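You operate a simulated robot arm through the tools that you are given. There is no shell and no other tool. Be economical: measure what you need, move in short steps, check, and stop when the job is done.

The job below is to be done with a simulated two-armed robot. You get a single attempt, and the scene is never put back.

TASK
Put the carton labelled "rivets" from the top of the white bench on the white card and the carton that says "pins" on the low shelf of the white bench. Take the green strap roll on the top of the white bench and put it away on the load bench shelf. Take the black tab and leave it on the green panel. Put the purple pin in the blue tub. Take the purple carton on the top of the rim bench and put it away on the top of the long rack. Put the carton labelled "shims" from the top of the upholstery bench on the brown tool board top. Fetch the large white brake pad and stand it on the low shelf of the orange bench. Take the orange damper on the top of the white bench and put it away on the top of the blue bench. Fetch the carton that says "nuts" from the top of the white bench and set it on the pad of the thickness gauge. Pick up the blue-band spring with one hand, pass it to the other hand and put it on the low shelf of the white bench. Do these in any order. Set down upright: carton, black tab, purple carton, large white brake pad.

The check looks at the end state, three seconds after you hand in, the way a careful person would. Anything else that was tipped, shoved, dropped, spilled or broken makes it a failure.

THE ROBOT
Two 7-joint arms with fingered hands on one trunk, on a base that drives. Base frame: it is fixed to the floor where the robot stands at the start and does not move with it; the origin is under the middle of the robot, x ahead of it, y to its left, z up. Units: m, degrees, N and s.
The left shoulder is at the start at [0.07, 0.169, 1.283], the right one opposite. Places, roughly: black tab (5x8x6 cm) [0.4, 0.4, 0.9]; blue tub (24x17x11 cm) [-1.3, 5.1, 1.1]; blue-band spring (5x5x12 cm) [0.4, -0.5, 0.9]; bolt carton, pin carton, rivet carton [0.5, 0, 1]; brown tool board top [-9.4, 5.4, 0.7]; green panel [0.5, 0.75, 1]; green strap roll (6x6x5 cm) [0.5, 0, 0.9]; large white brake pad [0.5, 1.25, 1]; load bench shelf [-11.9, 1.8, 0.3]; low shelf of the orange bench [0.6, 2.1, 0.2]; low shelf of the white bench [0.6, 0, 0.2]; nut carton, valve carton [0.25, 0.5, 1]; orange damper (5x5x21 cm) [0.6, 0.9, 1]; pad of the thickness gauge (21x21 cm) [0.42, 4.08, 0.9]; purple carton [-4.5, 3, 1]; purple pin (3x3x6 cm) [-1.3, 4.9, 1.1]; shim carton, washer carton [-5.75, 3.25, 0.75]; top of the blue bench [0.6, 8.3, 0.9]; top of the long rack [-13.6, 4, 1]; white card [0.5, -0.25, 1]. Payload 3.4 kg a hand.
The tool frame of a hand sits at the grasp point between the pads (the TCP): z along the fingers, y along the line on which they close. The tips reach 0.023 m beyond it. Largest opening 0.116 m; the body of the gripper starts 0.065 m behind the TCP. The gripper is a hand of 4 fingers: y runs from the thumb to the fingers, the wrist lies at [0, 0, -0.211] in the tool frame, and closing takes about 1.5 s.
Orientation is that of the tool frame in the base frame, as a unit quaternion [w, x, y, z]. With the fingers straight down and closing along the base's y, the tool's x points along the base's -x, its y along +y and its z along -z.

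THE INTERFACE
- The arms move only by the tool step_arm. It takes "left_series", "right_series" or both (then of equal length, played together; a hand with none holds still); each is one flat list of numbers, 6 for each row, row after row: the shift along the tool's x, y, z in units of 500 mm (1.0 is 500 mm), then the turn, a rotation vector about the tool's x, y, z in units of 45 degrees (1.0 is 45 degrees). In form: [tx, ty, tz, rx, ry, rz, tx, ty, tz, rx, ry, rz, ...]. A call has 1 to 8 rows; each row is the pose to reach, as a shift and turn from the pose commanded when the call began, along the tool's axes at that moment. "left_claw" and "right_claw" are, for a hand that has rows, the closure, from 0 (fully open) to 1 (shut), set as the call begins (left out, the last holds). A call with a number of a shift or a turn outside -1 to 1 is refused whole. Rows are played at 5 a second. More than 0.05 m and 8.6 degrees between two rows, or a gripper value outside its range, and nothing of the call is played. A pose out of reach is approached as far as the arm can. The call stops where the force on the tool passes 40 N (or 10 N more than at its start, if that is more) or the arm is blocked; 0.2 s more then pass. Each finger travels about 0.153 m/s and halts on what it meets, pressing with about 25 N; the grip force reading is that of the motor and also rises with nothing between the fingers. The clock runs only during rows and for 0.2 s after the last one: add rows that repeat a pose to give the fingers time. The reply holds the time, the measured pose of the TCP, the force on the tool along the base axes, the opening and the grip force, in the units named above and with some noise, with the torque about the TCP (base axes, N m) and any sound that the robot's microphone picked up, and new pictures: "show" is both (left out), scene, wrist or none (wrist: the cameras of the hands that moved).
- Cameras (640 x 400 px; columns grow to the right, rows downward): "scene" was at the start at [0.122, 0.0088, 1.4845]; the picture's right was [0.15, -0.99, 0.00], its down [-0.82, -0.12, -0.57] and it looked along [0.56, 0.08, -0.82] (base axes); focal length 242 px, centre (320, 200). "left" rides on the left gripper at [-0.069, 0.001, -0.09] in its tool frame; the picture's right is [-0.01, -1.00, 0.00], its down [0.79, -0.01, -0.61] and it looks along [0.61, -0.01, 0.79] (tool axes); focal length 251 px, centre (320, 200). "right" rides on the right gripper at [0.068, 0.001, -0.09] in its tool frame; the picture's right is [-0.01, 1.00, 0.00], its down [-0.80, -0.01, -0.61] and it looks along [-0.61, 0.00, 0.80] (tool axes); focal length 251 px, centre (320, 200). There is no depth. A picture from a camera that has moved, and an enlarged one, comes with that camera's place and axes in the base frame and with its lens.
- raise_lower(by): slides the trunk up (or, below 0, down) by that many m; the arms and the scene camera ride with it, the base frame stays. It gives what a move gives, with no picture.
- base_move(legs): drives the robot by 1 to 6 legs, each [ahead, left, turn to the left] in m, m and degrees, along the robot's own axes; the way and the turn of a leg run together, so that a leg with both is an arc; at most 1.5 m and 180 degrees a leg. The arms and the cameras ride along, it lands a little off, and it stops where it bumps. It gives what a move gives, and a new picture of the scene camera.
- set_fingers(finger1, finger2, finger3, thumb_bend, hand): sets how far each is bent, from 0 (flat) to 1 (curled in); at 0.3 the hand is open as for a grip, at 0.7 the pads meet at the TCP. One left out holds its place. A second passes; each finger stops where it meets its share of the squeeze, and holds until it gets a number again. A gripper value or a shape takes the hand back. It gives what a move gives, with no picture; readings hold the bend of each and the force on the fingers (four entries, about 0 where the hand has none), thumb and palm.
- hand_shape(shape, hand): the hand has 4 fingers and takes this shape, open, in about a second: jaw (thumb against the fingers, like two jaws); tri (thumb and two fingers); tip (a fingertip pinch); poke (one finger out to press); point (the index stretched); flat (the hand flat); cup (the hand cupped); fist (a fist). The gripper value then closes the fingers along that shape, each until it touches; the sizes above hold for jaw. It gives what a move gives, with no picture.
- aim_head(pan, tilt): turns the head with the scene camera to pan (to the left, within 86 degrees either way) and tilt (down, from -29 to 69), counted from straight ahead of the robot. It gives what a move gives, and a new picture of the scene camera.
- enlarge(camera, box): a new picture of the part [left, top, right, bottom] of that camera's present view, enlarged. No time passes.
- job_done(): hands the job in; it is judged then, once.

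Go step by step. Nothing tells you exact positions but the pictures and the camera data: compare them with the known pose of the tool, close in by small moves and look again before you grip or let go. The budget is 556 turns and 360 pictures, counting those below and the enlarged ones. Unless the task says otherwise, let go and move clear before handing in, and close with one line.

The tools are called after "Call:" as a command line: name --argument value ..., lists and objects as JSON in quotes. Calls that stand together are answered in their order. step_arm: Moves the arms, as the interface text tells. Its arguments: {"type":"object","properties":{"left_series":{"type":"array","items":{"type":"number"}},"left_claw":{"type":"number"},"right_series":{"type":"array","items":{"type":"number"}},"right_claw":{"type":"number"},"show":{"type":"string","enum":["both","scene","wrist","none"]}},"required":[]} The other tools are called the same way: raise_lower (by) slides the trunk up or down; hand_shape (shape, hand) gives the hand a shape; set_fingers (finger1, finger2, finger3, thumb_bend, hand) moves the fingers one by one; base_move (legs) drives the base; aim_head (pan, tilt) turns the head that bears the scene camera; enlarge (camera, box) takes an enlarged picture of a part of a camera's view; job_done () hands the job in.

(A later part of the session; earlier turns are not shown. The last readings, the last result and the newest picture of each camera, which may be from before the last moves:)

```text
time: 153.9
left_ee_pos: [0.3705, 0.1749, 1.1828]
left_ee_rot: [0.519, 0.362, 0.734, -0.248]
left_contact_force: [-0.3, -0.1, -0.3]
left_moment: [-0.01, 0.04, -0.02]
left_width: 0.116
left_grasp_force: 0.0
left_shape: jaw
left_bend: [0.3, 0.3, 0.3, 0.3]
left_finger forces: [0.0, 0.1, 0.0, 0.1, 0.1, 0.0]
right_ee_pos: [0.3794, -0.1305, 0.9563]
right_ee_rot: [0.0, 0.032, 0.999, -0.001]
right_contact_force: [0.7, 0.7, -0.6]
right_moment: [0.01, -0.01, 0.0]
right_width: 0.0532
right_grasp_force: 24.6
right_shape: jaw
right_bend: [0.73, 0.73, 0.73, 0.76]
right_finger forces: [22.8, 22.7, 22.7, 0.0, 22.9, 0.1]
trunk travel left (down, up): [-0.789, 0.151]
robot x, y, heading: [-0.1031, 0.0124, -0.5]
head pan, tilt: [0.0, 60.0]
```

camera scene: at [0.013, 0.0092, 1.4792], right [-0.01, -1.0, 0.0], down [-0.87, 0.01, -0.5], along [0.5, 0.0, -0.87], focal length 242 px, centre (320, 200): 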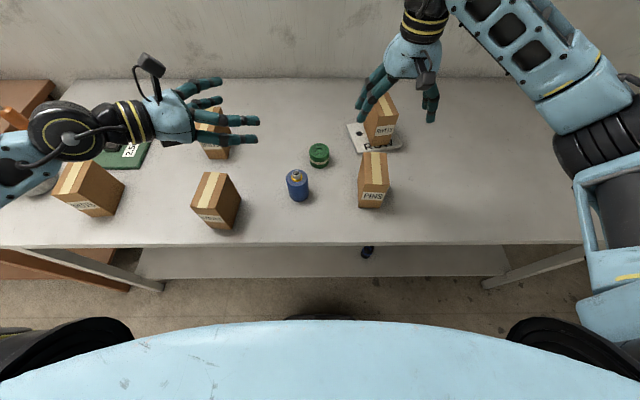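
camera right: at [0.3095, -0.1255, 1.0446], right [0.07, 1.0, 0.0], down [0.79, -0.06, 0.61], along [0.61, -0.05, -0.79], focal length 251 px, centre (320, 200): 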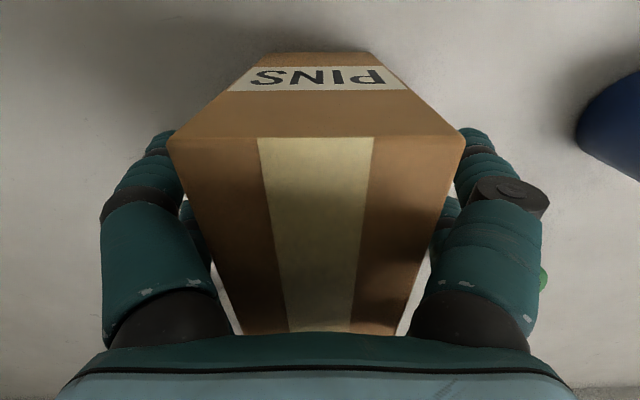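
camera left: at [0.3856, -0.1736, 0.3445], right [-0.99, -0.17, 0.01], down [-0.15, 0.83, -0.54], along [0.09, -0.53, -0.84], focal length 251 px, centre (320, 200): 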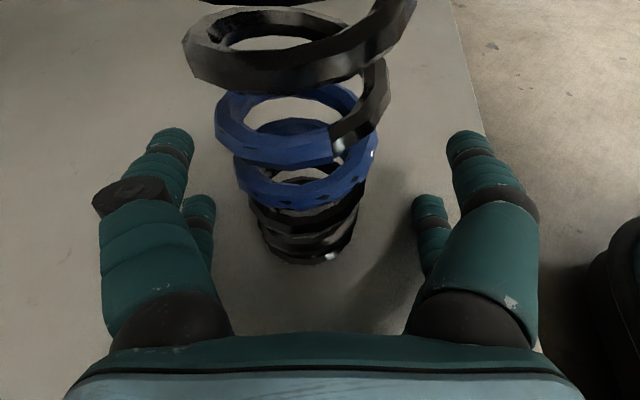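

Gripped. Lift, back out, and move left so it will land clear of the spring.

Call:
step_arm --right_series '[0, 0, -0.09, 0, 0, 0, 0, 0, -0.18, 0, 0, 0, 0, 0, -0.27, 0, 0, 0, -0.05, 0, -0.33, 0, 0, 0, -0.1, 0, -0.33, 0, 0, 0]' --show "none"

Call:
base_move --legs '[[-0.48, 0, 0], [0, 0.2, 0]]'

Call:
raise_lower --by -0.4

Call:
raise_lower --by -0.36

```text
time: 155.2
left_ee_pos: [0.3708, 0.1754, 1.1832]
left_ee_rot: [0.52, 0.361, 0.734, -0.248]
left_contact_force: [0.6, 0.8, 0.2]
left_moment: [-0.01, -0.02, 0.0]
left_width: 0.1161
left_grasp_force: 0.0
left_shape: jaw
left_bend: [0.3, 0.3, 0.3, 0.3]
left_finger forces: [0.1, 0.0, 0.0, 0.0, 0.0, 0.1]
right_ee_pos: [0.4308, -0.1341, 1.1195]
right_ee_rot: [-0.001, 0.033, 0.999, 0.001]
right_contact_force: [-0.4, 0.2, -2.2]
right_moment: [-0.01, -0.04, 0.01]
right_width: 0.0538
right_grasp_force: 24.6
right_shape: jaw
right_bend: [0.73, 0.73, 0.73, 0.76]
right_finger forces: [22.7, 22.9, 22.8, 0.0, 22.8, 0.0]
trunk travel left (down, up): [-0.789, 0.151]
robot x, y, heading: [-0.1034, 0.0086, -0.1]
head pan, tilt: [0.0, 60.0]
```

```text
time: 159.2
left_ee_pos: [-0.1069, 0.3788, 1.1833]
left_ee_rot: [0.521, 0.359, 0.735, -0.245]
left_contact_force: [0.2, 0.1, 0.9]
left_moment: [-0.01, -0.01, 0.02]
left_width: 0.1161
left_grasp_force: 0.0
left_shape: jaw
left_bend: [0.3, 0.3, 0.3, 0.3]
left_finger forces: [0.0, 0.0, 0.1, 0.0, 0.0, 0.1]
right_ee_pos: [-0.0475, 0.0707, 1.1211]
right_ee_rot: [-0.001, 0.028, 1.0, 0.0]
right_contact_force: [-0.5, 0.1, -2.9]
right_moment: [0.02, 0.01, -0.01]
right_width: 0.0533
right_grasp_force: 25.2
right_shape: jaw
right_bend: [0.73, 0.73, 0.73, 0.76]
right_finger forces: [22.8, 22.9, 22.8, 0.0, 22.9, 0.0]
trunk travel left (down, up): [-0.789, 0.151]
robot x, y, heading: [-0.5826, 0.215, 0.1]
head pan, tilt: [0.0, 60.0]
camera scene: at [-0.4619, 0.2096, 1.479], right [0.0, -1.0, 0.0], down [-0.87, 0.0, -0.5], along [0.5, 0.0, -0.87], focal length 242 px, centre (320, 200)
```

scene: 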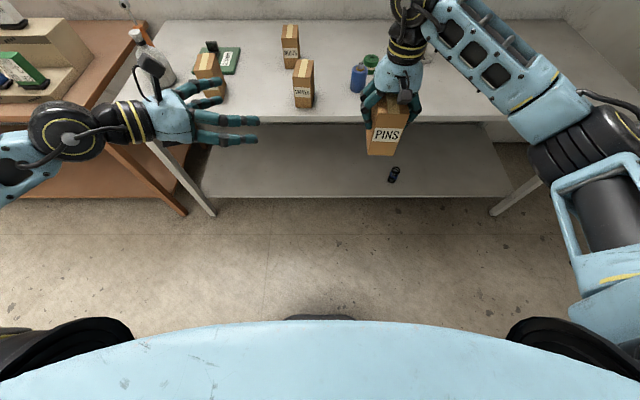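

```text
time: 163.0
left_ee_pos: [-0.1078, 0.381, 0.7841]
left_ee_rot: [0.521, 0.358, 0.735, -0.246]
left_contact_force: [0.3, 0.3, -0.8]
left_moment: [0.01, 0.0, 0.03]
left_width: 0.1157
left_grasp_force: 0.1
left_shape: jaw
left_bend: [0.3, 0.3, 0.3, 0.3]
left_finger forces: [0.1, 0.0, 0.0, 0.0, 0.0, 0.0]
right_ee_pos: [-0.0477, 0.0722, 0.7209]
right_ee_rot: [0.0, 0.029, 1.0, 0.0]
right_contact_force: [0.4, -0.7, -3.6]
right_moment: [0.0, -0.01, 0.01]
right_width: 0.0535
right_grasp_force: 24.9
right_shape: jaw
right_bend: [0.73, 0.73, 0.73, 0.76]
right_finger forces: [22.8, 22.8, 22.8, 0.0, 22.9, 0.0]
trunk travel left (down, up): [-0.389, 0.551]
robot x, y, heading: [-0.5764, 0.2141, -0.0]
head pan, tilt: [0.0, 60.0]
```

```text
time: 166.5
left_ee_pos: [-0.1093, 0.3805, 0.4227]
left_ee_rot: [0.521, 0.358, 0.735, -0.246]
left_contact_force: [0.7, 0.2, -0.3]
left_moment: [-0.01, 0.01, -0.02]
left_width: 0.1159
left_grasp_force: 0.1
left_shape: jaw
left_bend: [0.3, 0.3, 0.3, 0.3]
left_finger forces: [0.1, 0.0, 0.0, 0.0, 0.1, 0.0]
right_ee_pos: [-0.0481, 0.0732, 0.3602]
right_ee_rot: [-0.001, 0.028, 1.0, 0.0]
right_contact_force: [-0.2, -0.4, -2.4]
right_moment: [-0.02, 0.01, -0.01]
right_width: 0.0534
right_grasp_force: 25.4
right_shape: jaw
right_bend: [0.73, 0.73, 0.73, 0.76]
right_finger forces: [22.8, 22.8, 22.8, 0.1, 22.8, 0.0]
trunk travel left (down, up): [-0.029, 0.911]
robot x, y, heading: [-0.5802, 0.2152, 0.1]
head pan, tilt: [0.0, 60.0]
```

Carton bottom at z≈0.28, above the shelf (0.222). I drive forward 0.45.

Call:
base_move --legs '[[0.455, 0, 0]]'

Call:
step_arm --right_series '[0, 0, 0.04, 0, 0, 0, 0, 0, 0.08, 0, 0, 0, 0, 0, 0.1, 0, 0, 0, 0, 0, 0.1, 0, 0, 0]' --show "scene"

```text
time: 169.3
left_ee_pos: [0.345, 0.3827, 0.4235]
left_ee_rot: [0.521, 0.358, 0.735, -0.245]
left_contact_force: [0.5, -0.1, -0.1]
left_moment: [0.04, 0.0, 0.02]
left_width: 0.116
left_grasp_force: 0.1
left_shape: jaw
left_bend: [0.3, 0.3, 0.3, 0.3]
left_finger forces: [0.1, 0.1, 0.0, 0.0, 0.0, 0.0]
right_ee_pos: [0.4072, 0.0739, 0.3609]
right_ee_rot: [0.0, 0.027, 1.0, 0.0]
right_contact_force: [0.5, 0.0, -2.7]
right_moment: [0.01, 0.0, 0.02]
right_width: 0.0535
right_grasp_force: 25.1
right_shape: jaw
right_bend: [0.73, 0.73, 0.73, 0.76]
right_finger forces: [22.8, 22.8, 22.9, 0.0, 22.9, 0.0]
trunk travel left (down, up): [-0.029, 0.911]
robot x, y, heading: [-0.125, 0.2189, 0.2]
head pan, tilt: [0.0, 60.0]
camera scene: at [-0.0087, 0.2133, 0.719], right [0.0, -1.0, 0.0], down [-0.87, 0.0, -0.5], along [0.5, 0.0, -0.87], focal length 242 px, centre (320, 200)
```

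scene: 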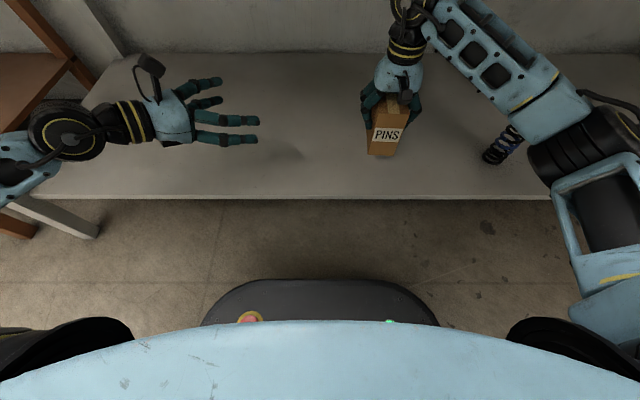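

```text
time: 170.3
left_ee_pos: [0.3454, 0.3817, 0.4227]
left_ee_rot: [0.521, 0.357, 0.735, -0.245]
left_contact_force: [-0.7, 0.3, -0.1]
left_moment: [-0.01, 0.0, 0.03]
left_width: 0.1162
left_grasp_force: 0.0
left_shape: jaw
left_bend: [0.3, 0.3, 0.3, 0.3]
left_finger forces: [0.1, 0.0, 0.0, 0.0, 0.1, 0.1]
right_ee_pos: [0.4068, 0.0745, 0.3099]
right_ee_rot: [0.0, 0.028, 1.0, 0.001]
right_contact_force: [-0.1, -1.0, -2.5]
right_moment: [0.0, -0.01, -0.03]
right_width: 0.0534
right_grasp_force: 24.8
right_shape: jaw
right_bend: [0.73, 0.73, 0.73, 0.76]
right_finger forces: [22.8, 22.8, 22.7, 0.0, 22.8, 0.0]
trunk travel left (down, up): [-0.029, 0.911]
robot x, y, heading: [-0.1279, 0.2163, 0.1]
head pan, tilt: [0.0, 60.0]
camera scene: at [-0.0087, 0.2133, 0.719], right [0.0, -1.0, 0.0], down [-0.87, 0.0, -0.5], along [0.5, 0.0, -0.87], focal length 242 px, centre (320, 200)
```

scene: 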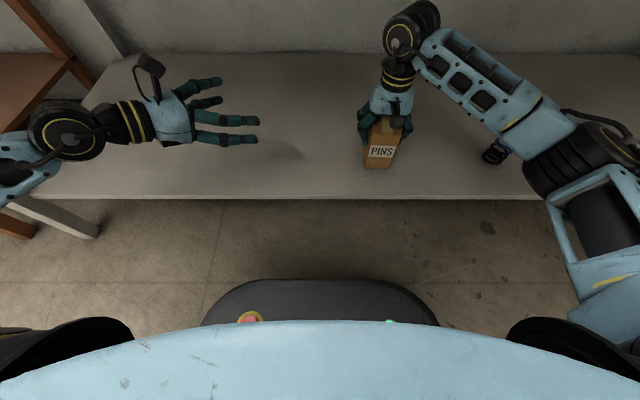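

Close to the shelf; lowering the last millimetres with the forearm safely above the spring.

Call:
step_arm --right_series '[0, 0, 0.008, 0, 0, 0, 0, 0, 0.014, 0, 0, 0, 0, 0, 0.014, 0, 0, 0]' --show "none"

Call:
step_arm --right_series '[0, 0, 0.006, 0, 0, 0, 0, 0, 0.006, 0, 0, 0]' --show "none"

```text
time: 171.1
left_ee_pos: [0.3438, 0.3816, 0.423]
left_ee_rot: [0.521, 0.357, 0.736, -0.244]
left_contact_force: [0.5, -0.4, -0.1]
left_moment: [0.03, 0.01, -0.01]
left_width: 0.116
left_grasp_force: 0.1
left_shape: jaw
left_bend: [0.3, 0.3, 0.3, 0.3]
left_finger forces: [0.1, 0.0, 0.0, 0.0, 0.0, 0.0]
right_ee_pos: [0.4064, 0.0743, 0.303]
right_ee_rot: [0.0, 0.027, 1.0, 0.0]
right_contact_force: [1.3, -0.1, -2.6]
right_moment: [-0.05, -0.03, 0.01]
right_width: 0.0537
right_grasp_force: 25.4
right_shape: jaw
right_bend: [0.73, 0.73, 0.73, 0.76]
right_finger forces: [22.8, 22.8, 22.6, 0.0, 22.9, 0.1]
trunk travel left (down, up): [-0.029, 0.911]
robot x, y, heading: [-0.1306, 0.2143, 0.1]
head pan, tilt: [0.0, 60.0]
```

```text
time: 171.7
left_ee_pos: [0.3459, 0.3829, 0.4225]
left_ee_rot: [0.521, 0.357, 0.736, -0.244]
left_contact_force: [-0.6, -0.1, 0.2]
left_moment: [-0.01, 0.04, -0.02]
left_width: 0.1158
left_grasp_force: 0.1
left_shape: jaw
left_bend: [0.3, 0.3, 0.3, 0.3]
left_finger forces: [0.0, 0.0, 0.1, 0.0, 0.1, 0.1]
right_ee_pos: [0.4063, 0.0737, 0.3016]
right_ee_rot: [0.0, 0.026, 1.0, 0.0]
right_contact_force: [-0.3, 0.6, -2.7]
right_moment: [0.03, 0.01, 0.0]
right_width: 0.0539
right_grasp_force: 24.5
right_shape: jaw
right_bend: [0.73, 0.73, 0.73, 0.76]
right_finger forces: [22.8, 22.8, 22.8, 0.0, 22.8, 0.1]
trunk travel left (down, up): [-0.029, 0.911]
robot x, y, heading: [-0.1271, 0.2173, 0.1]
head pan, tilt: [0.0, 60.0]
```

Call:
step_arm --right_series '[0, 0, 0.006, 0, 0, 0, 0, 0, 0.006, 0, 0, 0]' --show "none"

Call:
step_arm --right_series '[0, 0, 0.006, 0, 0, 0, 0, 0, 0.006, 0, 0, 0]' --show "none"

```text
time: 172.3
left_ee_pos: [0.3457, 0.3829, 0.4231]
left_ee_rot: [0.521, 0.358, 0.735, -0.245]
left_contact_force: [0.4, 0.9, 0.6]
left_moment: [0.01, 0.01, 0.0]
left_width: 0.1158
left_grasp_force: 0.0
left_shape: jaw
left_bend: [0.3, 0.3, 0.3, 0.3]
left_finger forces: [0.1, 0.0, 0.0, 0.0, 0.0, 0.0]
right_ee_pos: [0.4065, 0.0721, 0.2971]
right_ee_rot: [0.0, 0.026, 1.0, 0.0]
right_contact_force: [-0.3, 0.3, -2.7]
right_moment: [0.01, 0.02, 0.01]
right_width: 0.0535
right_grasp_force: 25.1
right_shape: jaw
right_bend: [0.73, 0.73, 0.73, 0.76]
right_finger forces: [22.9, 22.8, 22.7, 0.0, 22.9, 0.0]
trunk travel left (down, up): [-0.029, 0.911]
robot x, y, heading: [-0.1269, 0.2144, 0.2]
head pan, tilt: [0.0, 60.0]
```

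```text
time: 172.9
left_ee_pos: [0.3454, 0.3818, 0.4246]
left_ee_rot: [0.522, 0.357, 0.735, -0.245]
left_contact_force: [-0.1, 0.5, -0.6]
left_moment: [0.0, 0.0, -0.01]
left_width: 0.1156
left_grasp_force: 0.0
left_shape: jaw
left_bend: [0.3, 0.3, 0.3, 0.3]
left_finger forces: [0.0, 0.0, 0.0, 0.1, 0.0, 0.0]
right_ee_pos: [0.4067, 0.0743, 0.296]
right_ee_rot: [0.0, 0.027, 1.0, -0.001]
right_contact_force: [-0.6, 0.4, 4.5]
right_moment: [-0.03, 0.05, -0.01]
right_width: 0.0535
right_grasp_force: 25.1
right_shape: jaw
right_bend: [0.73, 0.73, 0.73, 0.76]
right_finger forces: [23.2, 23.1, 23.2, 0.1, 23.4, 0.0]
trunk travel left (down, up): [-0.029, 0.911]
robot x, y, heading: [-0.1242, 0.2174, 0.3]
head pan, tilt: [0.0, 60.0]
```

Contact. Release, lift 15 cm and back out.

Call:
step_arm --right_series '[0, 0, 0, 0, 0, 0, 0, 0, 0, 0, 0, 0, 0, 0, 0, 0, 0, 0, 0, 0, 0, 0, 0, 0]' --right_claw 0 --show "none"

Call:
step_arm --right_series '[0, 0, -0.08, 0, 0, 0, 0, 0, -0.16, 0, 0, 0, 0, 0, -0.24, 0, 0, 0, 0, 0, -0.31, 0, 0, 0]' --show "scene"

Call:
base_move --legs '[[-0.5, 0, 0]]'

```text
time: 173.9
left_ee_pos: [0.3465, 0.3819, 0.4226]
left_ee_rot: [0.522, 0.356, 0.735, -0.244]
left_contact_force: [0.7, -0.4, 0.3]
left_moment: [-0.02, -0.02, 0.01]
left_width: 0.1158
left_grasp_force: 0.1
left_shape: jaw
left_bend: [0.3, 0.3, 0.3, 0.3]
left_finger forces: [0.1, 0.1, 0.0, 0.0, 0.1, 0.1]
right_ee_pos: [0.4068, 0.0735, 0.2949]
right_ee_rot: [0.0, 0.027, 1.0, 0.001]
right_contact_force: [0.5, 0.5, 0.4]
right_moment: [-0.02, -0.02, -0.01]
right_width: 0.1157
right_grasp_force: 0.2
right_shape: jaw
right_bend: [0.3, 0.3, 0.3, 0.3]
right_finger forces: [0.0, 0.1, 0.1, 0.0, 0.0, 0.0]
trunk travel left (down, up): [-0.029, 0.911]
robot x, y, heading: [-0.1284, 0.2159, 0.3]
head pan, tilt: [0.0, 60.0]
```

```text
time: 174.9
left_ee_pos: [0.3454, 0.3826, 0.4227]
left_ee_rot: [0.52, 0.358, 0.736, -0.245]
left_contact_force: [0.2, 0.3, -0.6]
left_moment: [-0.03, 0.03, 0.01]
left_width: 0.116
left_grasp_force: 0.1
left_shape: jaw
left_bend: [0.3, 0.3, 0.3, 0.3]
left_finger forces: [0.1, 0.1, 0.1, 0.1, 0.1, 0.0]
right_ee_pos: [0.4068, 0.0734, 0.4519]
right_ee_rot: [0.0, 0.027, 1.0, 0.0]
right_contact_force: [-0.2, 0.1, 0.3]
right_moment: [-0.01, 0.0, 0.0]
right_width: 0.1159
right_grasp_force: 0.1
right_shape: jaw
right_bend: [0.3, 0.3, 0.3, 0.3]
right_finger forces: [0.0, 0.0, 0.0, 0.1, 0.0, 0.0]
trunk travel left (down, up): [-0.029, 0.911]
robot x, y, heading: [-0.128, 0.2166, 0.3]
head pan, tilt: [0.0, 60.0]
camera scene: at [-0.0089, 0.2133, 0.719], right [0.0, -1.0, 0.0], down [-0.87, 0.0, -0.5], along [0.5, 0.0, -0.87], focal length 242 px, centre (320, 200)
```

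scene: 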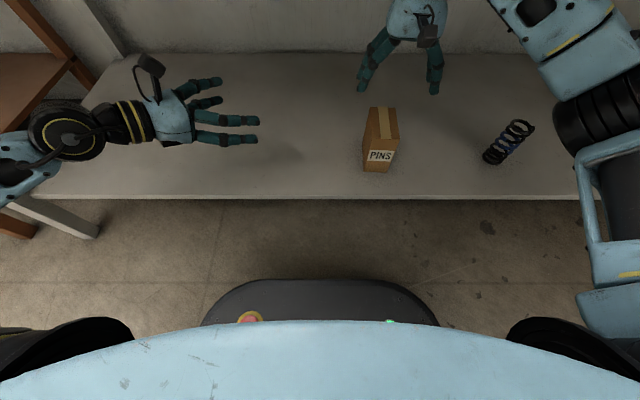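

```text
time: 177.8
left_ee_pos: [-0.1435, 0.3778, 0.4236]
left_ee_rot: [0.519, 0.362, 0.733, -0.248]
left_contact_force: [0.1, 0.1, 0.1]
left_moment: [-0.01, 0.02, 0.0]
left_width: 0.1162
left_grasp_force: 0.0
left_shape: jaw
left_bend: [0.3, 0.3, 0.3, 0.3]
left_finger forces: [0.0, 0.0, 0.0, 0.1, 0.1, 0.0]
right_ee_pos: [-0.087, 0.0685, 0.4516]
right_ee_rot: [-0.001, 0.034, 0.999, 0.0]
right_contact_force: [0.5, -0.4, -0.4]
right_moment: [0.01, 0.0, -0.02]
right_width: 0.1159
right_grasp_force: 0.0
right_shape: jaw
right_bend: [0.3, 0.3, 0.3, 0.3]
right_finger forces: [0.0, 0.0, 0.0, 0.0, 0.0, 0.0]
trunk travel left (down, up): [-0.029, 0.911]
robot x, y, heading: [-0.6169, 0.2147, -0.5]
head pan, tilt: [0.0, 60.0]
camera scene: at [-0.5, 0.2139, 0.7191], right [-0.01, -1.0, 0.0], down [-0.87, 0.01, -0.5], along [0.5, -0.01, -0.87], focal length 242 px, centre (320, 200)
```

scene: 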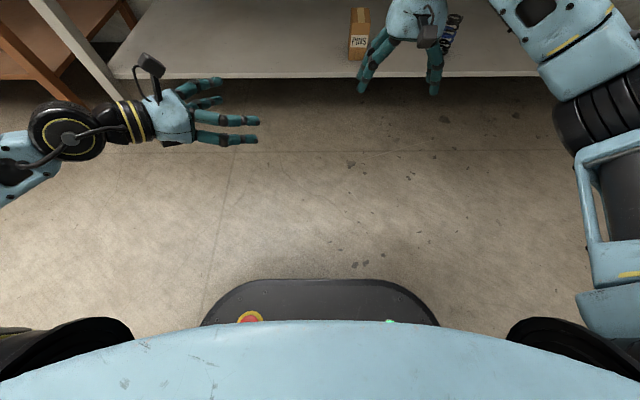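

Both shelf items are done. Next: raise and move left to look at the orange bench for the white brake pad.

Call:
raise_lower --by 0.4

Call:
raise_lower --by 0.36

Call:
base_move --legs '[[0, 1.0, 0]]'

Call:
aim_head --pan 25 --tilt 30

```text
time: 181.6
left_ee_pos: [-0.143, 0.3789, 0.8232]
left_ee_rot: [0.519, 0.362, 0.734, -0.248]
left_contact_force: [-0.3, 0.7, 0.5]
left_moment: [-0.01, 0.0, 0.0]
left_width: 0.1158
left_grasp_force: 0.0
left_shape: jaw
left_bend: [0.3, 0.3, 0.3, 0.3]
left_finger forces: [0.1, 0.1, 0.0, 0.0, 0.1, 0.1]
right_ee_pos: [-0.0874, 0.0693, 0.8503]
right_ee_rot: [0.0, 0.034, 0.999, 0.0]
right_contact_force: [0.5, -0.1, 0.4]
right_moment: [0.0, -0.01, 0.01]
right_width: 0.116
right_grasp_force: 0.1
right_shape: jaw
right_bend: [0.3, 0.3, 0.3, 0.3]
right_finger forces: [0.1, 0.1, 0.0, 0.0, 0.0, 0.1]
trunk travel left (down, up): [-0.429, 0.511]
robot x, y, heading: [-0.6159, 0.2137, -0.7]
head pan, tilt: [0.0, 60.0]
```

```text
time: 185.1
left_ee_pos: [-0.1437, 0.3779, 1.1832]
left_ee_rot: [0.52, 0.362, 0.733, -0.248]
left_contact_force: [0.2, -0.6, 0.1]
left_moment: [0.02, 0.01, 0.04]
left_width: 0.116
left_grasp_force: 0.1
left_shape: jaw
left_bend: [0.3, 0.3, 0.3, 0.3]
left_finger forces: [0.0, 0.0, 0.0, 0.0, 0.0, 0.0]
right_ee_pos: [-0.0869, 0.0695, 1.2107]
right_ee_rot: [0.0, 0.035, 0.999, 0.0]
right_contact_force: [-1.3, -0.5, -0.2]
right_moment: [-0.02, 0.0, 0.0]
right_width: 0.1157
right_grasp_force: 0.0
right_shape: jaw
right_bend: [0.3, 0.3, 0.3, 0.3]
right_finger forces: [0.1, 0.0, 0.0, 0.1, 0.0, 0.0]
trunk travel left (down, up): [-0.789, 0.151]
robot x, y, heading: [-0.6171, 0.2148, -0.4]
head pan, tilt: [0.0, 60.0]
```

```text
time: 190.2
left_ee_pos: [-0.1321, 1.3635, 1.1826]
left_ee_rot: [0.519, 0.363, 0.733, -0.249]
left_contact_force: [-0.5, 0.7, -0.1]
left_moment: [-0.02, -0.01, -0.03]
left_width: 0.1158
left_grasp_force: 0.1
left_shape: jaw
left_bend: [0.3, 0.3, 0.3, 0.3]
left_finger forces: [0.0, 0.0, 0.0, 0.0, 0.0, 0.0]
right_ee_pos: [-0.0747, 1.052, 1.2122]
right_ee_rot: [0.0, 0.034, 0.999, 0.001]
right_contact_force: [-0.3, 0.9, -0.2]
right_moment: [-0.02, -0.02, 0.0]
right_width: 0.116
right_grasp_force: 0.0
right_shape: jaw
right_bend: [0.3, 0.3, 0.3, 0.3]
right_finger forces: [0.1, 0.1, 0.0, 0.0, 0.1, 0.1]
trunk travel left (down, up): [-0.789, 0.151]
robot x, y, heading: [-0.6058, 1.2066, -0.7]
head pan, tilt: [0.0, 60.0]
camera scene: at [-0.4874, 1.2002, 1.4791], right [-0.01, -1.0, 0.0], down [-0.87, 0.01, -0.5], along [0.5, -0.01, -0.87], focal length 242 px, centre (320, 200)
```

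scene: 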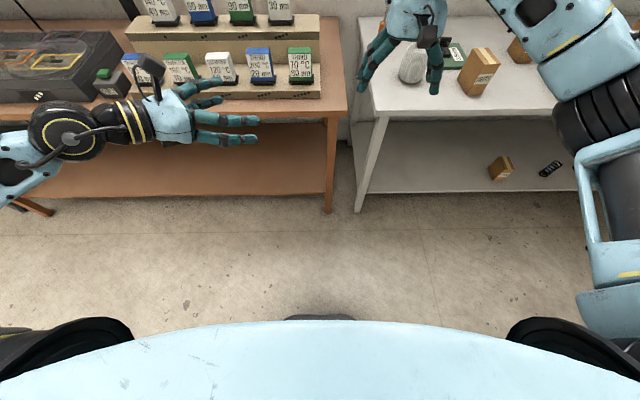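

```text
time: 191.2
left_ee_pos: [-0.1308, 1.3635, 1.1833]
left_ee_rot: [0.519, 0.363, 0.732, -0.249]
left_contact_force: [0.1, -0.4, -0.1]
left_moment: [-0.01, 0.01, 0.02]
left_width: 0.116
left_grasp_force: 0.0
left_shape: jaw
left_bend: [0.3, 0.3, 0.3, 0.3]
left_finger forces: [0.1, 0.0, 0.0, 0.1, 0.0, 0.0]
right_ee_pos: [-0.0744, 1.0547, 1.2114]
right_ee_rot: [0.001, 0.036, 0.999, 0.0]
right_contact_force: [-0.4, -0.1, -0.9]
right_moment: [0.01, 0.0, 0.01]
right_width: 0.116
right_grasp_force: 0.0
right_shape: jaw
right_bend: [0.3, 0.3, 0.3, 0.3]
right_finger forces: [0.0, 0.0, 0.0, 0.0, 0.0, 0.0]
trunk travel left (down, up): [-0.789, 0.151]
robot x, y, heading: [-0.6054, 1.2032, -0.9]
head pan, tilt: [25.0, 30.0]
camera scene: at [-0.4715, 1.2387, 1.5211], right [0.41, -0.91, 0.0], down [-0.46, -0.2, -0.87], along [0.79, 0.35, -0.5], focal length 242 px, centre (320, 200)
```

scene: 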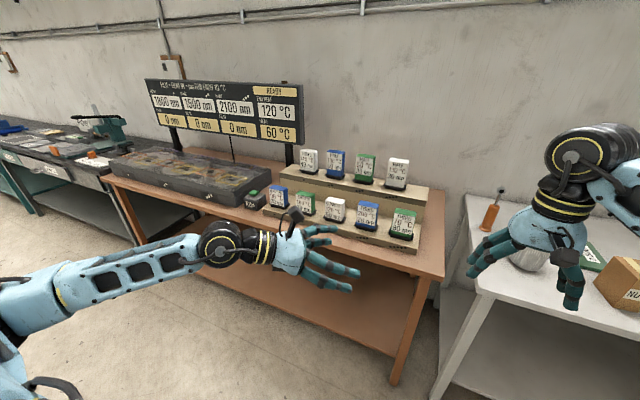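

I see brake pads in blue, green and white on a stepped rack. I enlarge to tell which is the large white one.

Call:
enlarge --camera "scene" --box '[240, 140, 440, 260]'

Call:
enlarge --camera "scene" --box '[140, 70, 310, 150]'

```text
3.20 times, centred on (340, 200) of scene
camera zoom: at [-0.4715, 1.2387, 1.5211], right [0.41, -0.91, 0.0], down [-0.46, -0.2, -0.87], along [0.79, 0.35, -0.5], focal length 773 px, centre (256, 200)
```

zoom: 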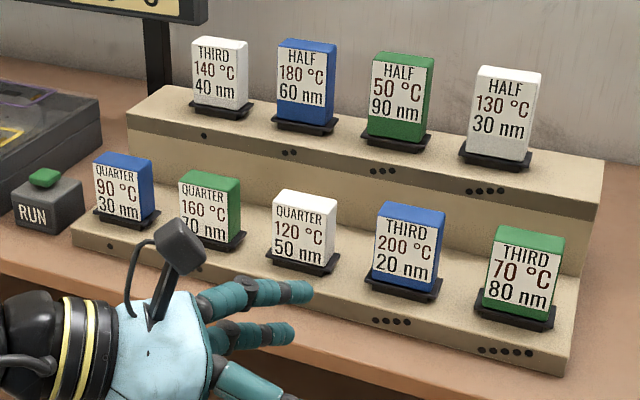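

```text
3.76 times, centred on (225, 110) of scene
camera zoom: at [-0.4715, 1.2387, 1.5211], right [0.41, -0.91, 0.0], down [-0.46, -0.2, -0.87], along [0.79, 0.35, -0.5], focal length 909 px, centre (678, 539)
```

zoom: 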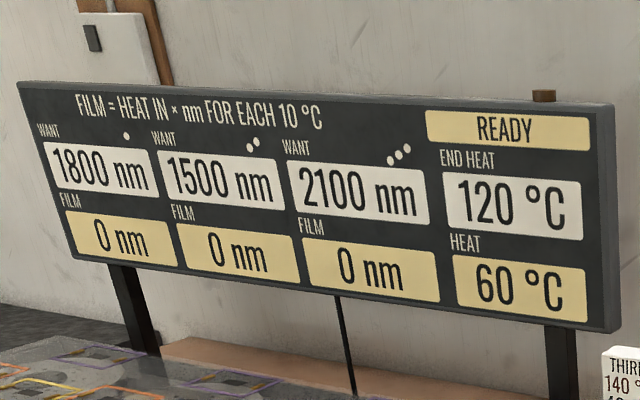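

The large (HALF-size) white pad is the rightmost on the upper step. I raise the trunk for clearance and drive closer.

Call:
raise_lower --by 0.15

Call:
base_move --legs '[[0, 0.25, 0], [0.45, 0, 0]]'

Call:
aim_head --pan 0 --tilt 50

```text
time: 192.9
left_ee_pos: [-0.1304, 1.3636, 1.3331]
left_ee_rot: [0.519, 0.364, 0.732, -0.25]
left_contact_force: [0.0, -0.5, -0.6]
left_moment: [0.02, 0.0, 0.0]
left_width: 0.1155
left_grasp_force: 0.1
left_shape: jaw
left_bend: [0.3, 0.3, 0.3, 0.3]
left_finger forces: [0.0, 0.0, 0.1, 0.1, 0.0, 0.1]
right_ee_pos: [-0.0738, 1.0545, 1.3605]
right_ee_rot: [0.0, 0.035, 0.999, 0.001]
right_contact_force: [-1.1, 0.0, -0.1]
right_moment: [0.03, -0.02, 0.01]
right_width: 0.1158
right_grasp_force: 0.1
right_shape: jaw
right_bend: [0.3, 0.3, 0.3, 0.3]
right_finger forces: [0.0, 0.1, 0.0, 0.1, 0.0, 0.0]
trunk travel left (down, up): [-0.939, 0.001]
robot x, y, heading: [-0.6048, 1.2051, -1.0]
head pan, tilt: [25.0, 30.0]
```

```text
time: 197.1
left_ee_pos: [0.3237, 1.6054, 1.3343]
left_ee_rot: [0.52, 0.364, 0.732, -0.249]
left_contact_force: [-0.3, -0.5, 0.3]
left_moment: [0.01, -0.02, 0.03]
left_width: 0.116
left_grasp_force: 0.0
left_shape: jaw
left_bend: [0.3, 0.3, 0.3, 0.3]
left_finger forces: [0.2, 0.0, 0.0, 0.0, 0.0, 0.0]
right_ee_pos: [0.3792, 1.2971, 1.3601]
right_ee_rot: [0.001, 0.037, 0.999, 0.0]
right_contact_force: [0.3, -0.5, -0.3]
right_moment: [-0.02, -0.01, 0.03]
right_width: 0.1158
right_grasp_force: 0.1
right_shape: jaw
right_bend: [0.3, 0.3, 0.3, 0.3]
right_finger forces: [0.0, 0.0, 0.1, 0.0, 0.0, 0.0]
trunk travel left (down, up): [-0.939, 0.001]
robot x, y, heading: [-0.15, 1.4502, -1.0]
head pan, tilt: [25.0, 30.0]
camera scene: at [-0.0192, 1.4825, 1.6714], right [0.41, -0.91, 0.0], down [-0.46, -0.2, -0.87], along [0.79, 0.35, -0.5], focal length 242 px, centre (320, 200)
```

scene: 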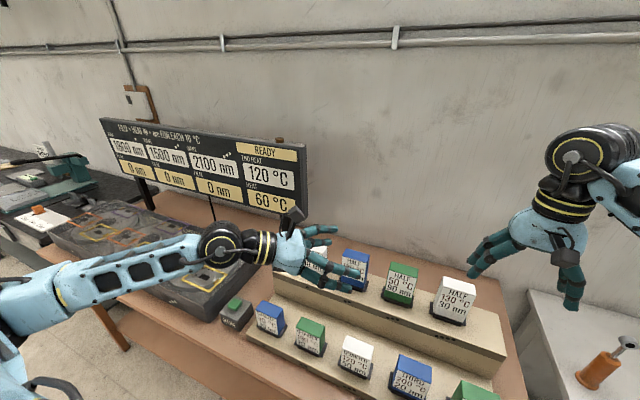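

```text
time: 198.0
left_ee_pos: [0.3251, 1.6067, 1.3338]
left_ee_rot: [0.519, 0.364, 0.732, -0.25]
left_contact_force: [0.4, -0.5, 0.2]
left_moment: [-0.01, 0.04, 0.01]
left_width: 0.1158
left_grasp_force: 0.1
left_shape: jaw
left_bend: [0.3, 0.3, 0.3, 0.3]
left_finger forces: [0.0, 0.1, 0.1, 0.0, 0.0, 0.0]
right_ee_pos: [0.3816, 1.2957, 1.3606]
right_ee_rot: [0.0, 0.037, 0.999, 0.0]
right_contact_force: [-0.3, 0.2, 0.4]
right_moment: [-0.01, 0.05, 0.02]
right_width: 0.1157
right_grasp_force: 0.0
right_shape: jaw
right_bend: [0.3, 0.3, 0.3, 0.3]
right_finger forces: [0.1, 0.0, 0.0, 0.0, 0.0, 0.0]
trunk travel left (down, up): [-0.939, 0.001]
robot x, y, heading: [-0.1484, 1.4482, -0.8]
head pan, tilt: [0.0, 50.0]
camera scene: at [-0.0212, 1.4441, 1.6416], right [-0.02, -1.0, 0.0], down [-0.77, 0.01, -0.64], along [0.64, -0.01, -0.77], focal length 242 px, centre (320, 200)
```

scene: 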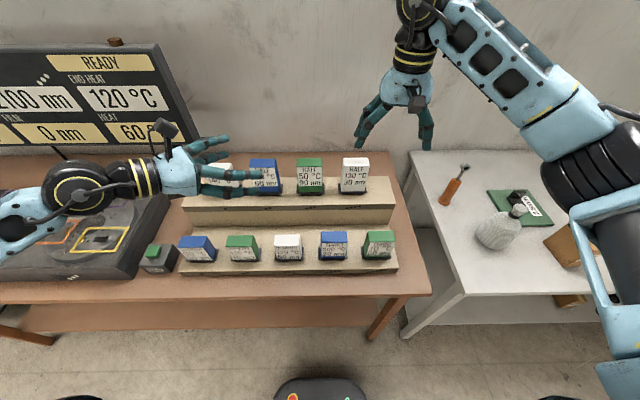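

I enlarge the pad region for dimensions.

Call:
enlarge --camera "scene" --box '[280, 140, 400, 215]'

```text
5.33 times, centred on (340, 178) of scene
camera zoom: at [-0.0212, 1.4441, 1.6416], right [-0.02, -1.0, 0.0], down [-0.77, 0.01, -0.64], along [0.64, -0.01, -0.77], focal length 1288 px, centre (213, 320)
```

zoom: 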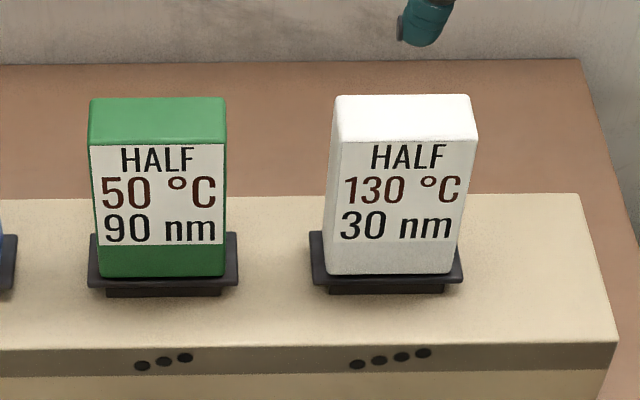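

The pad is about 8×4×11 cm, top z≈1.152, centre near (0.534, 1.325). I drive forward 0.13 and bring the right hand above it.

Call:
base_move --legs '[[0.13, 0, 0.9]]'

Call:
step_arm --right_series '[-0.01, 0.02, 0.04, 0, 0, 0, -0.02, 0.04, 0.08, 0, 0, 0, -0.03, 0.05, 0.12, 0, 0, 0, -0.03, 0.05, 0.12, 0, 0, 0]' --show "wrist"

```text
time: 199.2
left_ee_pos: [0.4486, 1.6125, 1.3345]
left_ee_rot: [0.522, 0.359, 0.734, -0.245]
left_contact_force: [0.3, 0.5, -0.6]
left_moment: [0.01, 0.03, 0.02]
left_width: 0.1158
left_grasp_force: 0.1
left_shape: jaw
left_bend: [0.3, 0.3, 0.3, 0.3]
left_finger forces: [0.1, 0.0, 0.1, 0.0, 0.1, 0.1]
right_ee_pos: [0.5079, 1.3027, 1.3625]
right_ee_rot: [0.001, 0.029, 1.0, -0.001]
right_contact_force: [-0.2, -0.4, 0.0]
right_moment: [-0.01, 0.0, 0.0]
right_width: 0.1157
right_grasp_force: 0.0
right_shape: jaw
right_bend: [0.3, 0.3, 0.3, 0.3]
right_finger forces: [0.1, 0.1, 0.1, 0.0, 0.0, 0.0]
trunk travel left (down, up): [-0.939, 0.001]
robot x, y, heading: [-0.0205, 1.449, 0.1]
head pan, tilt: [0.0, 50.0]
camera scene: at [0.1037, 1.4448, 1.6421], right [0.0, -1.0, 0.0], down [-0.76, 0.0, -0.65], along [0.65, 0.0, -0.76], focal length 242 px, centre (320, 200)
```

scene: 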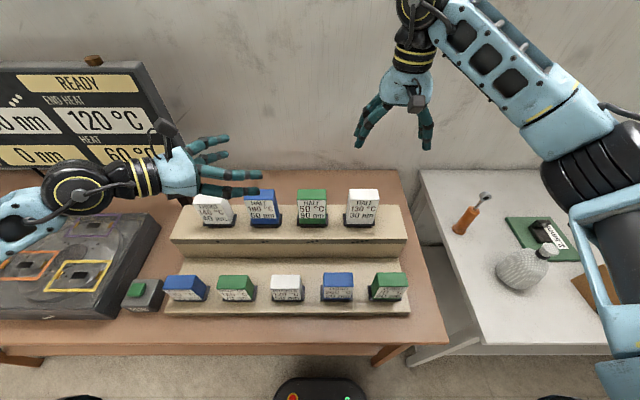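

```text
time: 200.2
left_ee_pos: [0.4535, 1.6123, 1.3321]
left_ee_rot: [0.521, 0.359, 0.735, -0.246]
left_contact_force: [-0.2, 0.0, -0.6]
left_moment: [0.03, 0.02, 0.01]
left_width: 0.1159
left_grasp_force: 0.1
left_shape: jaw
left_bend: [0.3, 0.3, 0.3, 0.3]
left_finger forces: [0.1, 0.0, 0.1, 0.1, 0.0, 0.0]
right_ee_pos: [0.5301, 1.3267, 1.3007]
right_ee_rot: [0.0, 0.028, 1.0, -0.001]
right_contact_force: [0.7, 0.7, 0.7]
right_moment: [0.0, -0.02, 0.0]
right_width: 0.116
right_grasp_force: 0.1
right_shape: jaw
right_bend: [0.3, 0.3, 0.3, 0.3]
right_finger forces: [0.0, 0.0, 0.0, 0.0, 0.1, 0.0]
trunk travel left (down, up): [-0.939, 0.001]
robot x, y, heading: [-0.0222, 1.4463, -0.2]
head pan, tilt: [0.0, 50.0]
camera right: at [0.461, 1.3314, 1.3899], right [0.07, 1.0, 0.0], down [0.79, -0.05, 0.61], along [0.61, -0.04, -0.79], focal length 251 px, centre (320, 200)
```

right: 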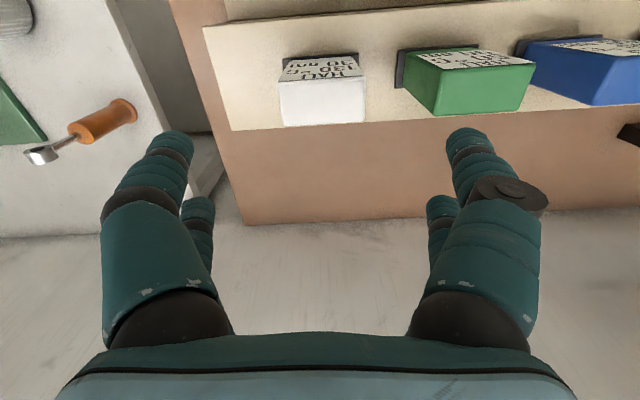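

The pad top is centred at (0.532, 1.329), right under the hand. I square the yaw and descend.

Call:
step_arm --right_series '[-0.004, 0.005, 0.08, 0, 0, -0.07, -0.004, 0.005, 0.16, 0, 0, -0.07, -0.004, 0.005, 0.24, 0, 0, -0.07, -0.004, 0.005, 0.28, 0, 0, -0.07, -0.004, 0.005, 0.28, 0, 0, -0.07]' --show "both"

```text
time: 201.4
left_ee_pos: [0.4522, 1.6123, 1.3334]
left_ee_rot: [0.521, 0.359, 0.735, -0.246]
left_contact_force: [0.0, -0.8, -1.1]
left_moment: [0.02, 0.0, 0.01]
left_width: 0.1159
left_grasp_force: 0.0
left_shape: jaw
left_bend: [0.3, 0.3, 0.3, 0.3]
left_finger forces: [0.1, 0.1, 0.0, 0.1, 0.0, 0.0]
right_ee_pos: [0.5291, 1.3304, 1.1612]
right_ee_rot: [-0.001, 0.001, 1.0, 0.0]
right_contact_force: [-0.1, -0.8, -0.4]
right_moment: [0.02, 0.01, 0.01]
right_width: 0.1158
right_grasp_force: 0.0
right_shape: jaw
right_bend: [0.3, 0.3, 0.3, 0.3]
right_finger forces: [0.0, 0.0, 0.1, 0.0, 0.0, 0.0]
trunk travel left (down, up): [-0.939, 0.001]
robot x, y, heading: [-0.0197, 1.4487, -0.2]
head pan, tilt: [0.0, 50.0]
camera scene: at [0.1086, 1.445, 1.6416], right [0.0, -1.0, 0.0], down [-0.77, 0.0, -0.64], along [0.64, 0.0, -0.77], focal length 242 px, centre (320, 200)
camera right: at [0.46, 1.3307, 1.2513], right [0.01, 1.0, 0.0], down [0.79, -0.01, 0.61], along [0.61, -0.01, -0.79], focal length 251 px, centre (320, 200)
```

scene: 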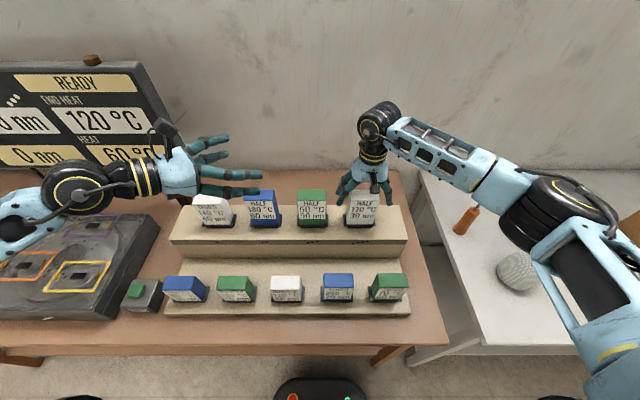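
right: 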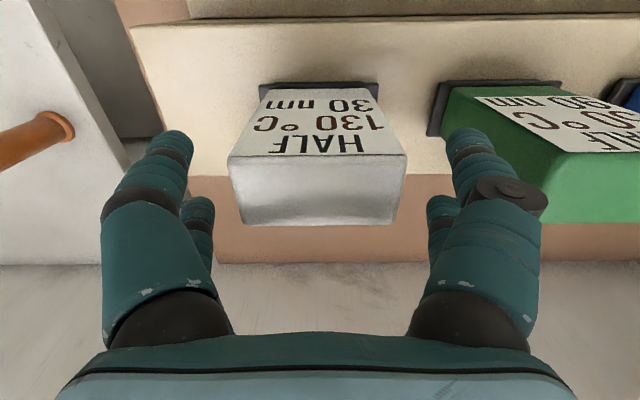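

Clear on both sides. Lower to z≈1.112 and close.

Call:
step_arm --right_series '[-0.006, 0, 0.05, 0, 0, 0, -0.006, 0, 0.098, 0, 0, 0, -0.006, 0, 0.098, 0, 0, 0]' --show "none"

Call:
step_arm --right_series '[0, 0, 0, 0, 0, 0, 0, 0, 0, 0, 0, 0, 0, 0, 0, 0, 0, 0, 0, 0, 0, 0, 0, 0, 0, 0, 0, 0, 0, 0]' --right_claw 1 --show "none"

Call:
step_arm --right_series '[0, 0, -0.06, 0, 0, 0, 0, 0, -0.12, 0, 0, 0, 0, 0, -0.18, 0, 0, 0, 0, 0, -0.24, 0, 0, 0, 0, 0, -0.3, 0, 0, 0]' --show "both"

```text
time: 202.2
left_ee_pos: [0.4467, 1.6127, 1.3365]
left_ee_rot: [0.523, 0.358, 0.733, -0.244]
left_contact_force: [0.6, 0.2, 0.1]
left_moment: [0.04, 0.01, 0.01]
left_width: 0.1155
left_grasp_force: 0.0
left_shape: jaw
left_bend: [0.3, 0.3, 0.3, 0.3]
left_finger forces: [0.0, 0.1, 0.1, 0.0, 0.0, 0.0]
right_ee_pos: [0.53, 1.3291, 1.1174]
right_ee_rot: [0.004, 0.001, 1.0, 0.0]
right_contact_force: [1.8, -4.1, 32.3]
right_moment: [-0.35, 0.65, 0.08]
right_width: 0.1157
right_grasp_force: 0.0
right_shape: jaw
right_bend: [0.3, 0.3, 0.3, 0.3]
right_finger forces: [8.1, 0.4, 0.4, 0.1, 19.1, 0.1]
trunk travel left (down, up): [-0.939, 0.001]
robot x, y, heading: [-0.0174, 1.4457, -0.3]
head pan, tilt: [0.0, 50.0]
```

```text
time: 202.9
left_ee_pos: [0.4518, 1.613, 1.3329]
left_ee_rot: [0.521, 0.358, 0.734, -0.246]
left_contact_force: [0.7, 0.2, -0.4]
left_moment: [0.04, 0.05, -0.04]
left_width: 0.1158
left_grasp_force: 0.1
left_shape: jaw
left_bend: [0.3, 0.3, 0.3, 0.3]
left_finger forces: [0.0, 0.0, 0.0, 0.0, 0.0, 0.0]
right_ee_pos: [0.5364, 1.3291, 1.1182]
right_ee_rot: [0.006, 0.002, 1.0, 0.0]
right_contact_force: [-0.7, -3.3, 26.1]
right_moment: [-0.43, 0.05, 0.28]
right_width: 0.0566
right_grasp_force: 25.5
right_shape: jaw
right_bend: [0.71, 0.78, 0.77, 0.72]
right_finger forces: [37.9, 21.1, 32.3, 0.0, 40.4, 0.1]
trunk travel left (down, up): [-0.939, 0.001]
robot x, y, heading: [-0.0193, 1.443, 0.1]
head pan, tilt: [0.0, 50.0]
stopped in row 3 (right hand): the force on the tool passed its limit (the readings are from after the stop); the commanded pose is now the measured one
```

```text
time: 204.1
left_ee_pos: [0.453, 1.6136, 1.334]
left_ee_rot: [0.521, 0.359, 0.734, -0.246]
left_contact_force: [0.1, 0.3, 0.2]
left_moment: [0.02, 0.01, -0.04]
left_width: 0.1158
left_grasp_force: 0.0
left_shape: jaw
left_bend: [0.3, 0.3, 0.3, 0.3]
left_finger forces: [0.1, 0.1, 0.0, 0.1, 0.0, 0.0]
right_ee_pos: [0.5352, 1.3299, 1.2654]
right_ee_rot: [0.002, 0.002, 1.0, 0.0]
right_contact_force: [0.2, -0.3, -4.4]
right_moment: [0.04, -0.04, 0.02]
right_width: 0.0549
right_grasp_force: 24.9
right_shape: jaw
right_bend: [0.71, 0.79, 0.79, 0.72]
right_finger forces: [30.8, 17.8, 18.1, 0.0, 31.4, 0.1]
trunk travel left (down, up): [-0.939, 0.001]
robot x, y, heading: [-0.0151, 1.4446, 0.2]
head pan, tilt: [0.0, 50.0]
camera scene: at [0.1085, 1.4452, 1.6416], right [0.0, -1.0, 0.0], down [-0.77, 0.0, -0.64], along [0.64, 0.0, -0.77], focal length 242 px, centre (320, 200)
camera right: at [0.4649, 1.3313, 1.354], right [0.01, 1.0, 0.0], down [0.79, -0.01, 0.61], along [0.61, -0.01, -0.79], focal length 251 px, centre (320, 200)
```

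scene: 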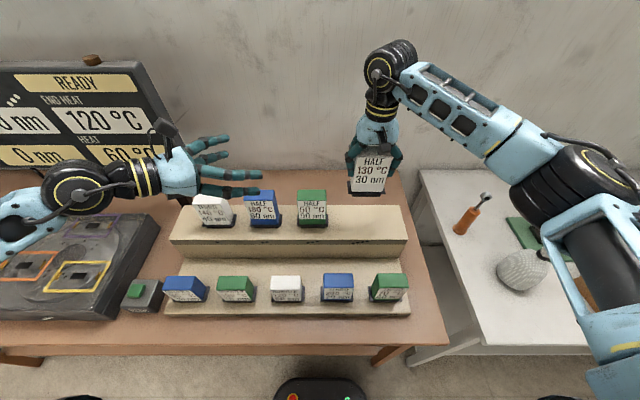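
right: 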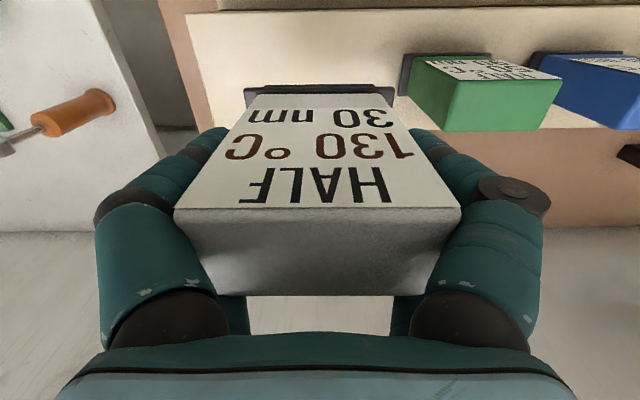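

The pad came up cleanly with its black backing plate. I back off and lower the trunk to see the orange bench's low shelf.

Call:
base_move --legs '[[-0.58, 0, 0]]'

Call:
raise_lower --by -0.4

Call:
raise_lower --by -0.35

Call:
aim_head --pan 0 --tilt 35

```text
time: 207.5
left_ee_pos: [-0.1318, 1.6147, 1.3312]
left_ee_rot: [0.521, 0.356, 0.737, -0.244]
left_contact_force: [-1.1, 0.4, 0.9]
left_moment: [0.0, 0.02, 0.0]
left_width: 0.1162
left_grasp_force: 0.0
left_shape: jaw
left_bend: [0.3, 0.3, 0.3, 0.3]
left_finger forces: [0.1, 0.1, 0.0, 0.1, 0.1, 0.0]
right_ee_pos: [-0.048, 1.3324, 1.2635]
right_ee_rot: [0.002, -0.001, 1.0, 0.0]
right_contact_force: [0.0, -0.4, -4.7]
right_moment: [0.0, -0.02, 0.02]
right_width: 0.0549
right_grasp_force: 25.0
right_shape: jaw
right_bend: [0.71, 0.79, 0.79, 0.72]
right_finger forces: [30.7, 17.6, 18.0, 0.0, 31.4, 0.0]
trunk travel left (down, up): [-0.939, 0.001]
robot x, y, heading: [-0.6081, 1.4457, 0.3]
head pan, tilt: [0.0, 50.0]
camera scene: at [-0.4748, 1.4441, 1.6413], right [0.01, -1.0, 0.0], down [-0.77, 0.0, -0.64], along [0.64, 0.0, -0.77], focal length 242 px, centre (320, 200)
```

scene: 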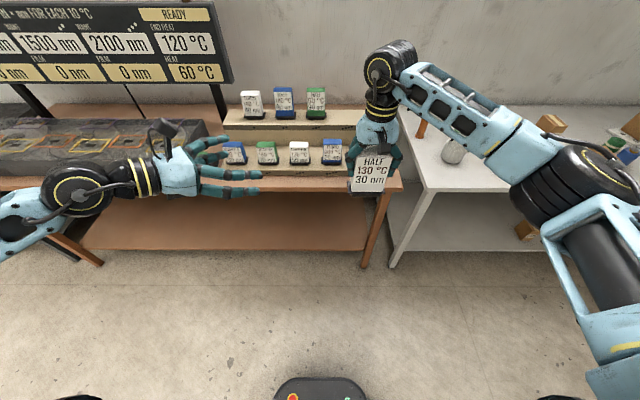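

```text
time: 211.3
left_ee_pos: [-0.1347, 1.6135, 0.932]
left_ee_rot: [0.522, 0.355, 0.736, -0.243]
left_contact_force: [0.5, 1.0, 0.3]
left_moment: [0.0, 0.0, 0.01]
left_width: 0.1157
left_grasp_force: 0.1
left_shape: jaw
left_bend: [0.3, 0.3, 0.3, 0.3]
left_finger forces: [0.1, 0.0, 0.0, 0.1, 0.0, 0.0]
right_ee_pos: [-0.0502, 1.3317, 0.8639]
right_ee_rot: [0.002, -0.002, 1.0, 0.0]
right_contact_force: [0.4, 0.7, -4.4]
right_moment: [-0.03, -0.04, -0.01]
right_width: 0.055
right_grasp_force: 24.5
right_shape: jaw
right_bend: [0.71, 0.79, 0.79, 0.72]
right_finger forces: [30.5, 17.1, 17.3, 0.1, 31.3, 0.1]
trunk travel left (down, up): [-0.539, 0.401]
robot x, y, heading: [-0.6064, 1.4483, 0.6]
head pan, tilt: [0.0, 50.0]
```

```text
time: 214.7
left_ee_pos: [-0.1352, 1.6147, 0.583]
left_ee_rot: [0.522, 0.355, 0.736, -0.243]
left_contact_force: [-0.1, -0.9, -0.6]
left_moment: [0.02, -0.01, -0.01]
left_width: 0.1161
left_grasp_force: 0.0
left_shape: jaw
left_bend: [0.3, 0.3, 0.3, 0.3]
left_finger forces: [0.1, 0.0, 0.0, 0.0, 0.0, 0.0]
right_ee_pos: [-0.0504, 1.3318, 0.5146]
right_ee_rot: [0.002, -0.002, 1.0, 0.001]
right_contact_force: [0.3, 0.8, -4.8]
right_moment: [-0.04, 0.0, -0.02]
right_width: 0.0552
right_grasp_force: 24.4
right_shape: jaw
right_bend: [0.71, 0.79, 0.79, 0.72]
right_finger forces: [30.5, 16.9, 16.9, 0.0, 31.2, 0.0]
trunk travel left (down, up): [-0.189, 0.751]
robot x, y, heading: [-0.6062, 1.4464, 0.3]
head pan, tilt: [0.0, 50.0]
```

```text
time: 215.5
left_ee_pos: [-0.1342, 1.6146, 0.5846]
left_ee_rot: [0.521, 0.356, 0.736, -0.244]
left_contact_force: [-0.7, -0.3, 0.1]
left_moment: [0.0, 0.0, 0.01]
left_width: 0.1155
left_grasp_force: 0.0
left_shape: jaw
left_bend: [0.3, 0.3, 0.3, 0.3]
left_finger forces: [0.0, 0.1, 0.0, 0.1, 0.0, 0.0]
right_ee_pos: [-0.0507, 1.3324, 0.514]
right_ee_rot: [0.001, -0.002, 1.0, -0.001]
right_contact_force: [-0.1, -0.4, -5.6]
right_moment: [-0.03, -0.06, 0.0]
right_width: 0.055
right_grasp_force: 24.9
right_shape: jaw
right_bend: [0.71, 0.79, 0.79, 0.72]
right_finger forces: [30.6, 16.9, 17.0, 0.0, 31.1, 0.0]
trunk travel left (down, up): [-0.189, 0.751]
robot x, y, heading: [-0.6052, 1.4465, 0.5]
head pan, tilt: [0.0, 35.0]
camera scene: at [-0.4666, 1.4443, 0.9132], right [0.01, -1.0, 0.0], down [-0.57, 0.0, -0.82], along [0.82, 0.0, -0.57], focal length 242 px, centre (320, 200)
```

scene: 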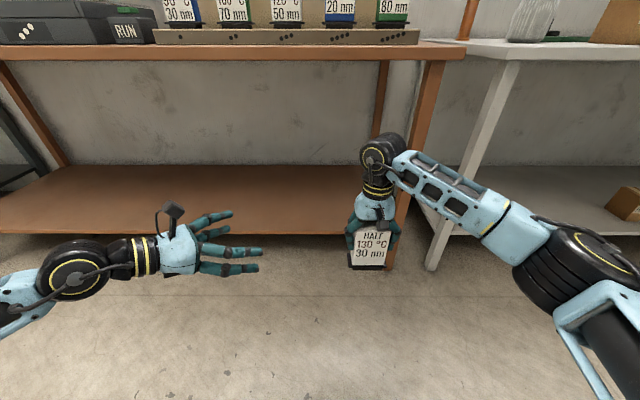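

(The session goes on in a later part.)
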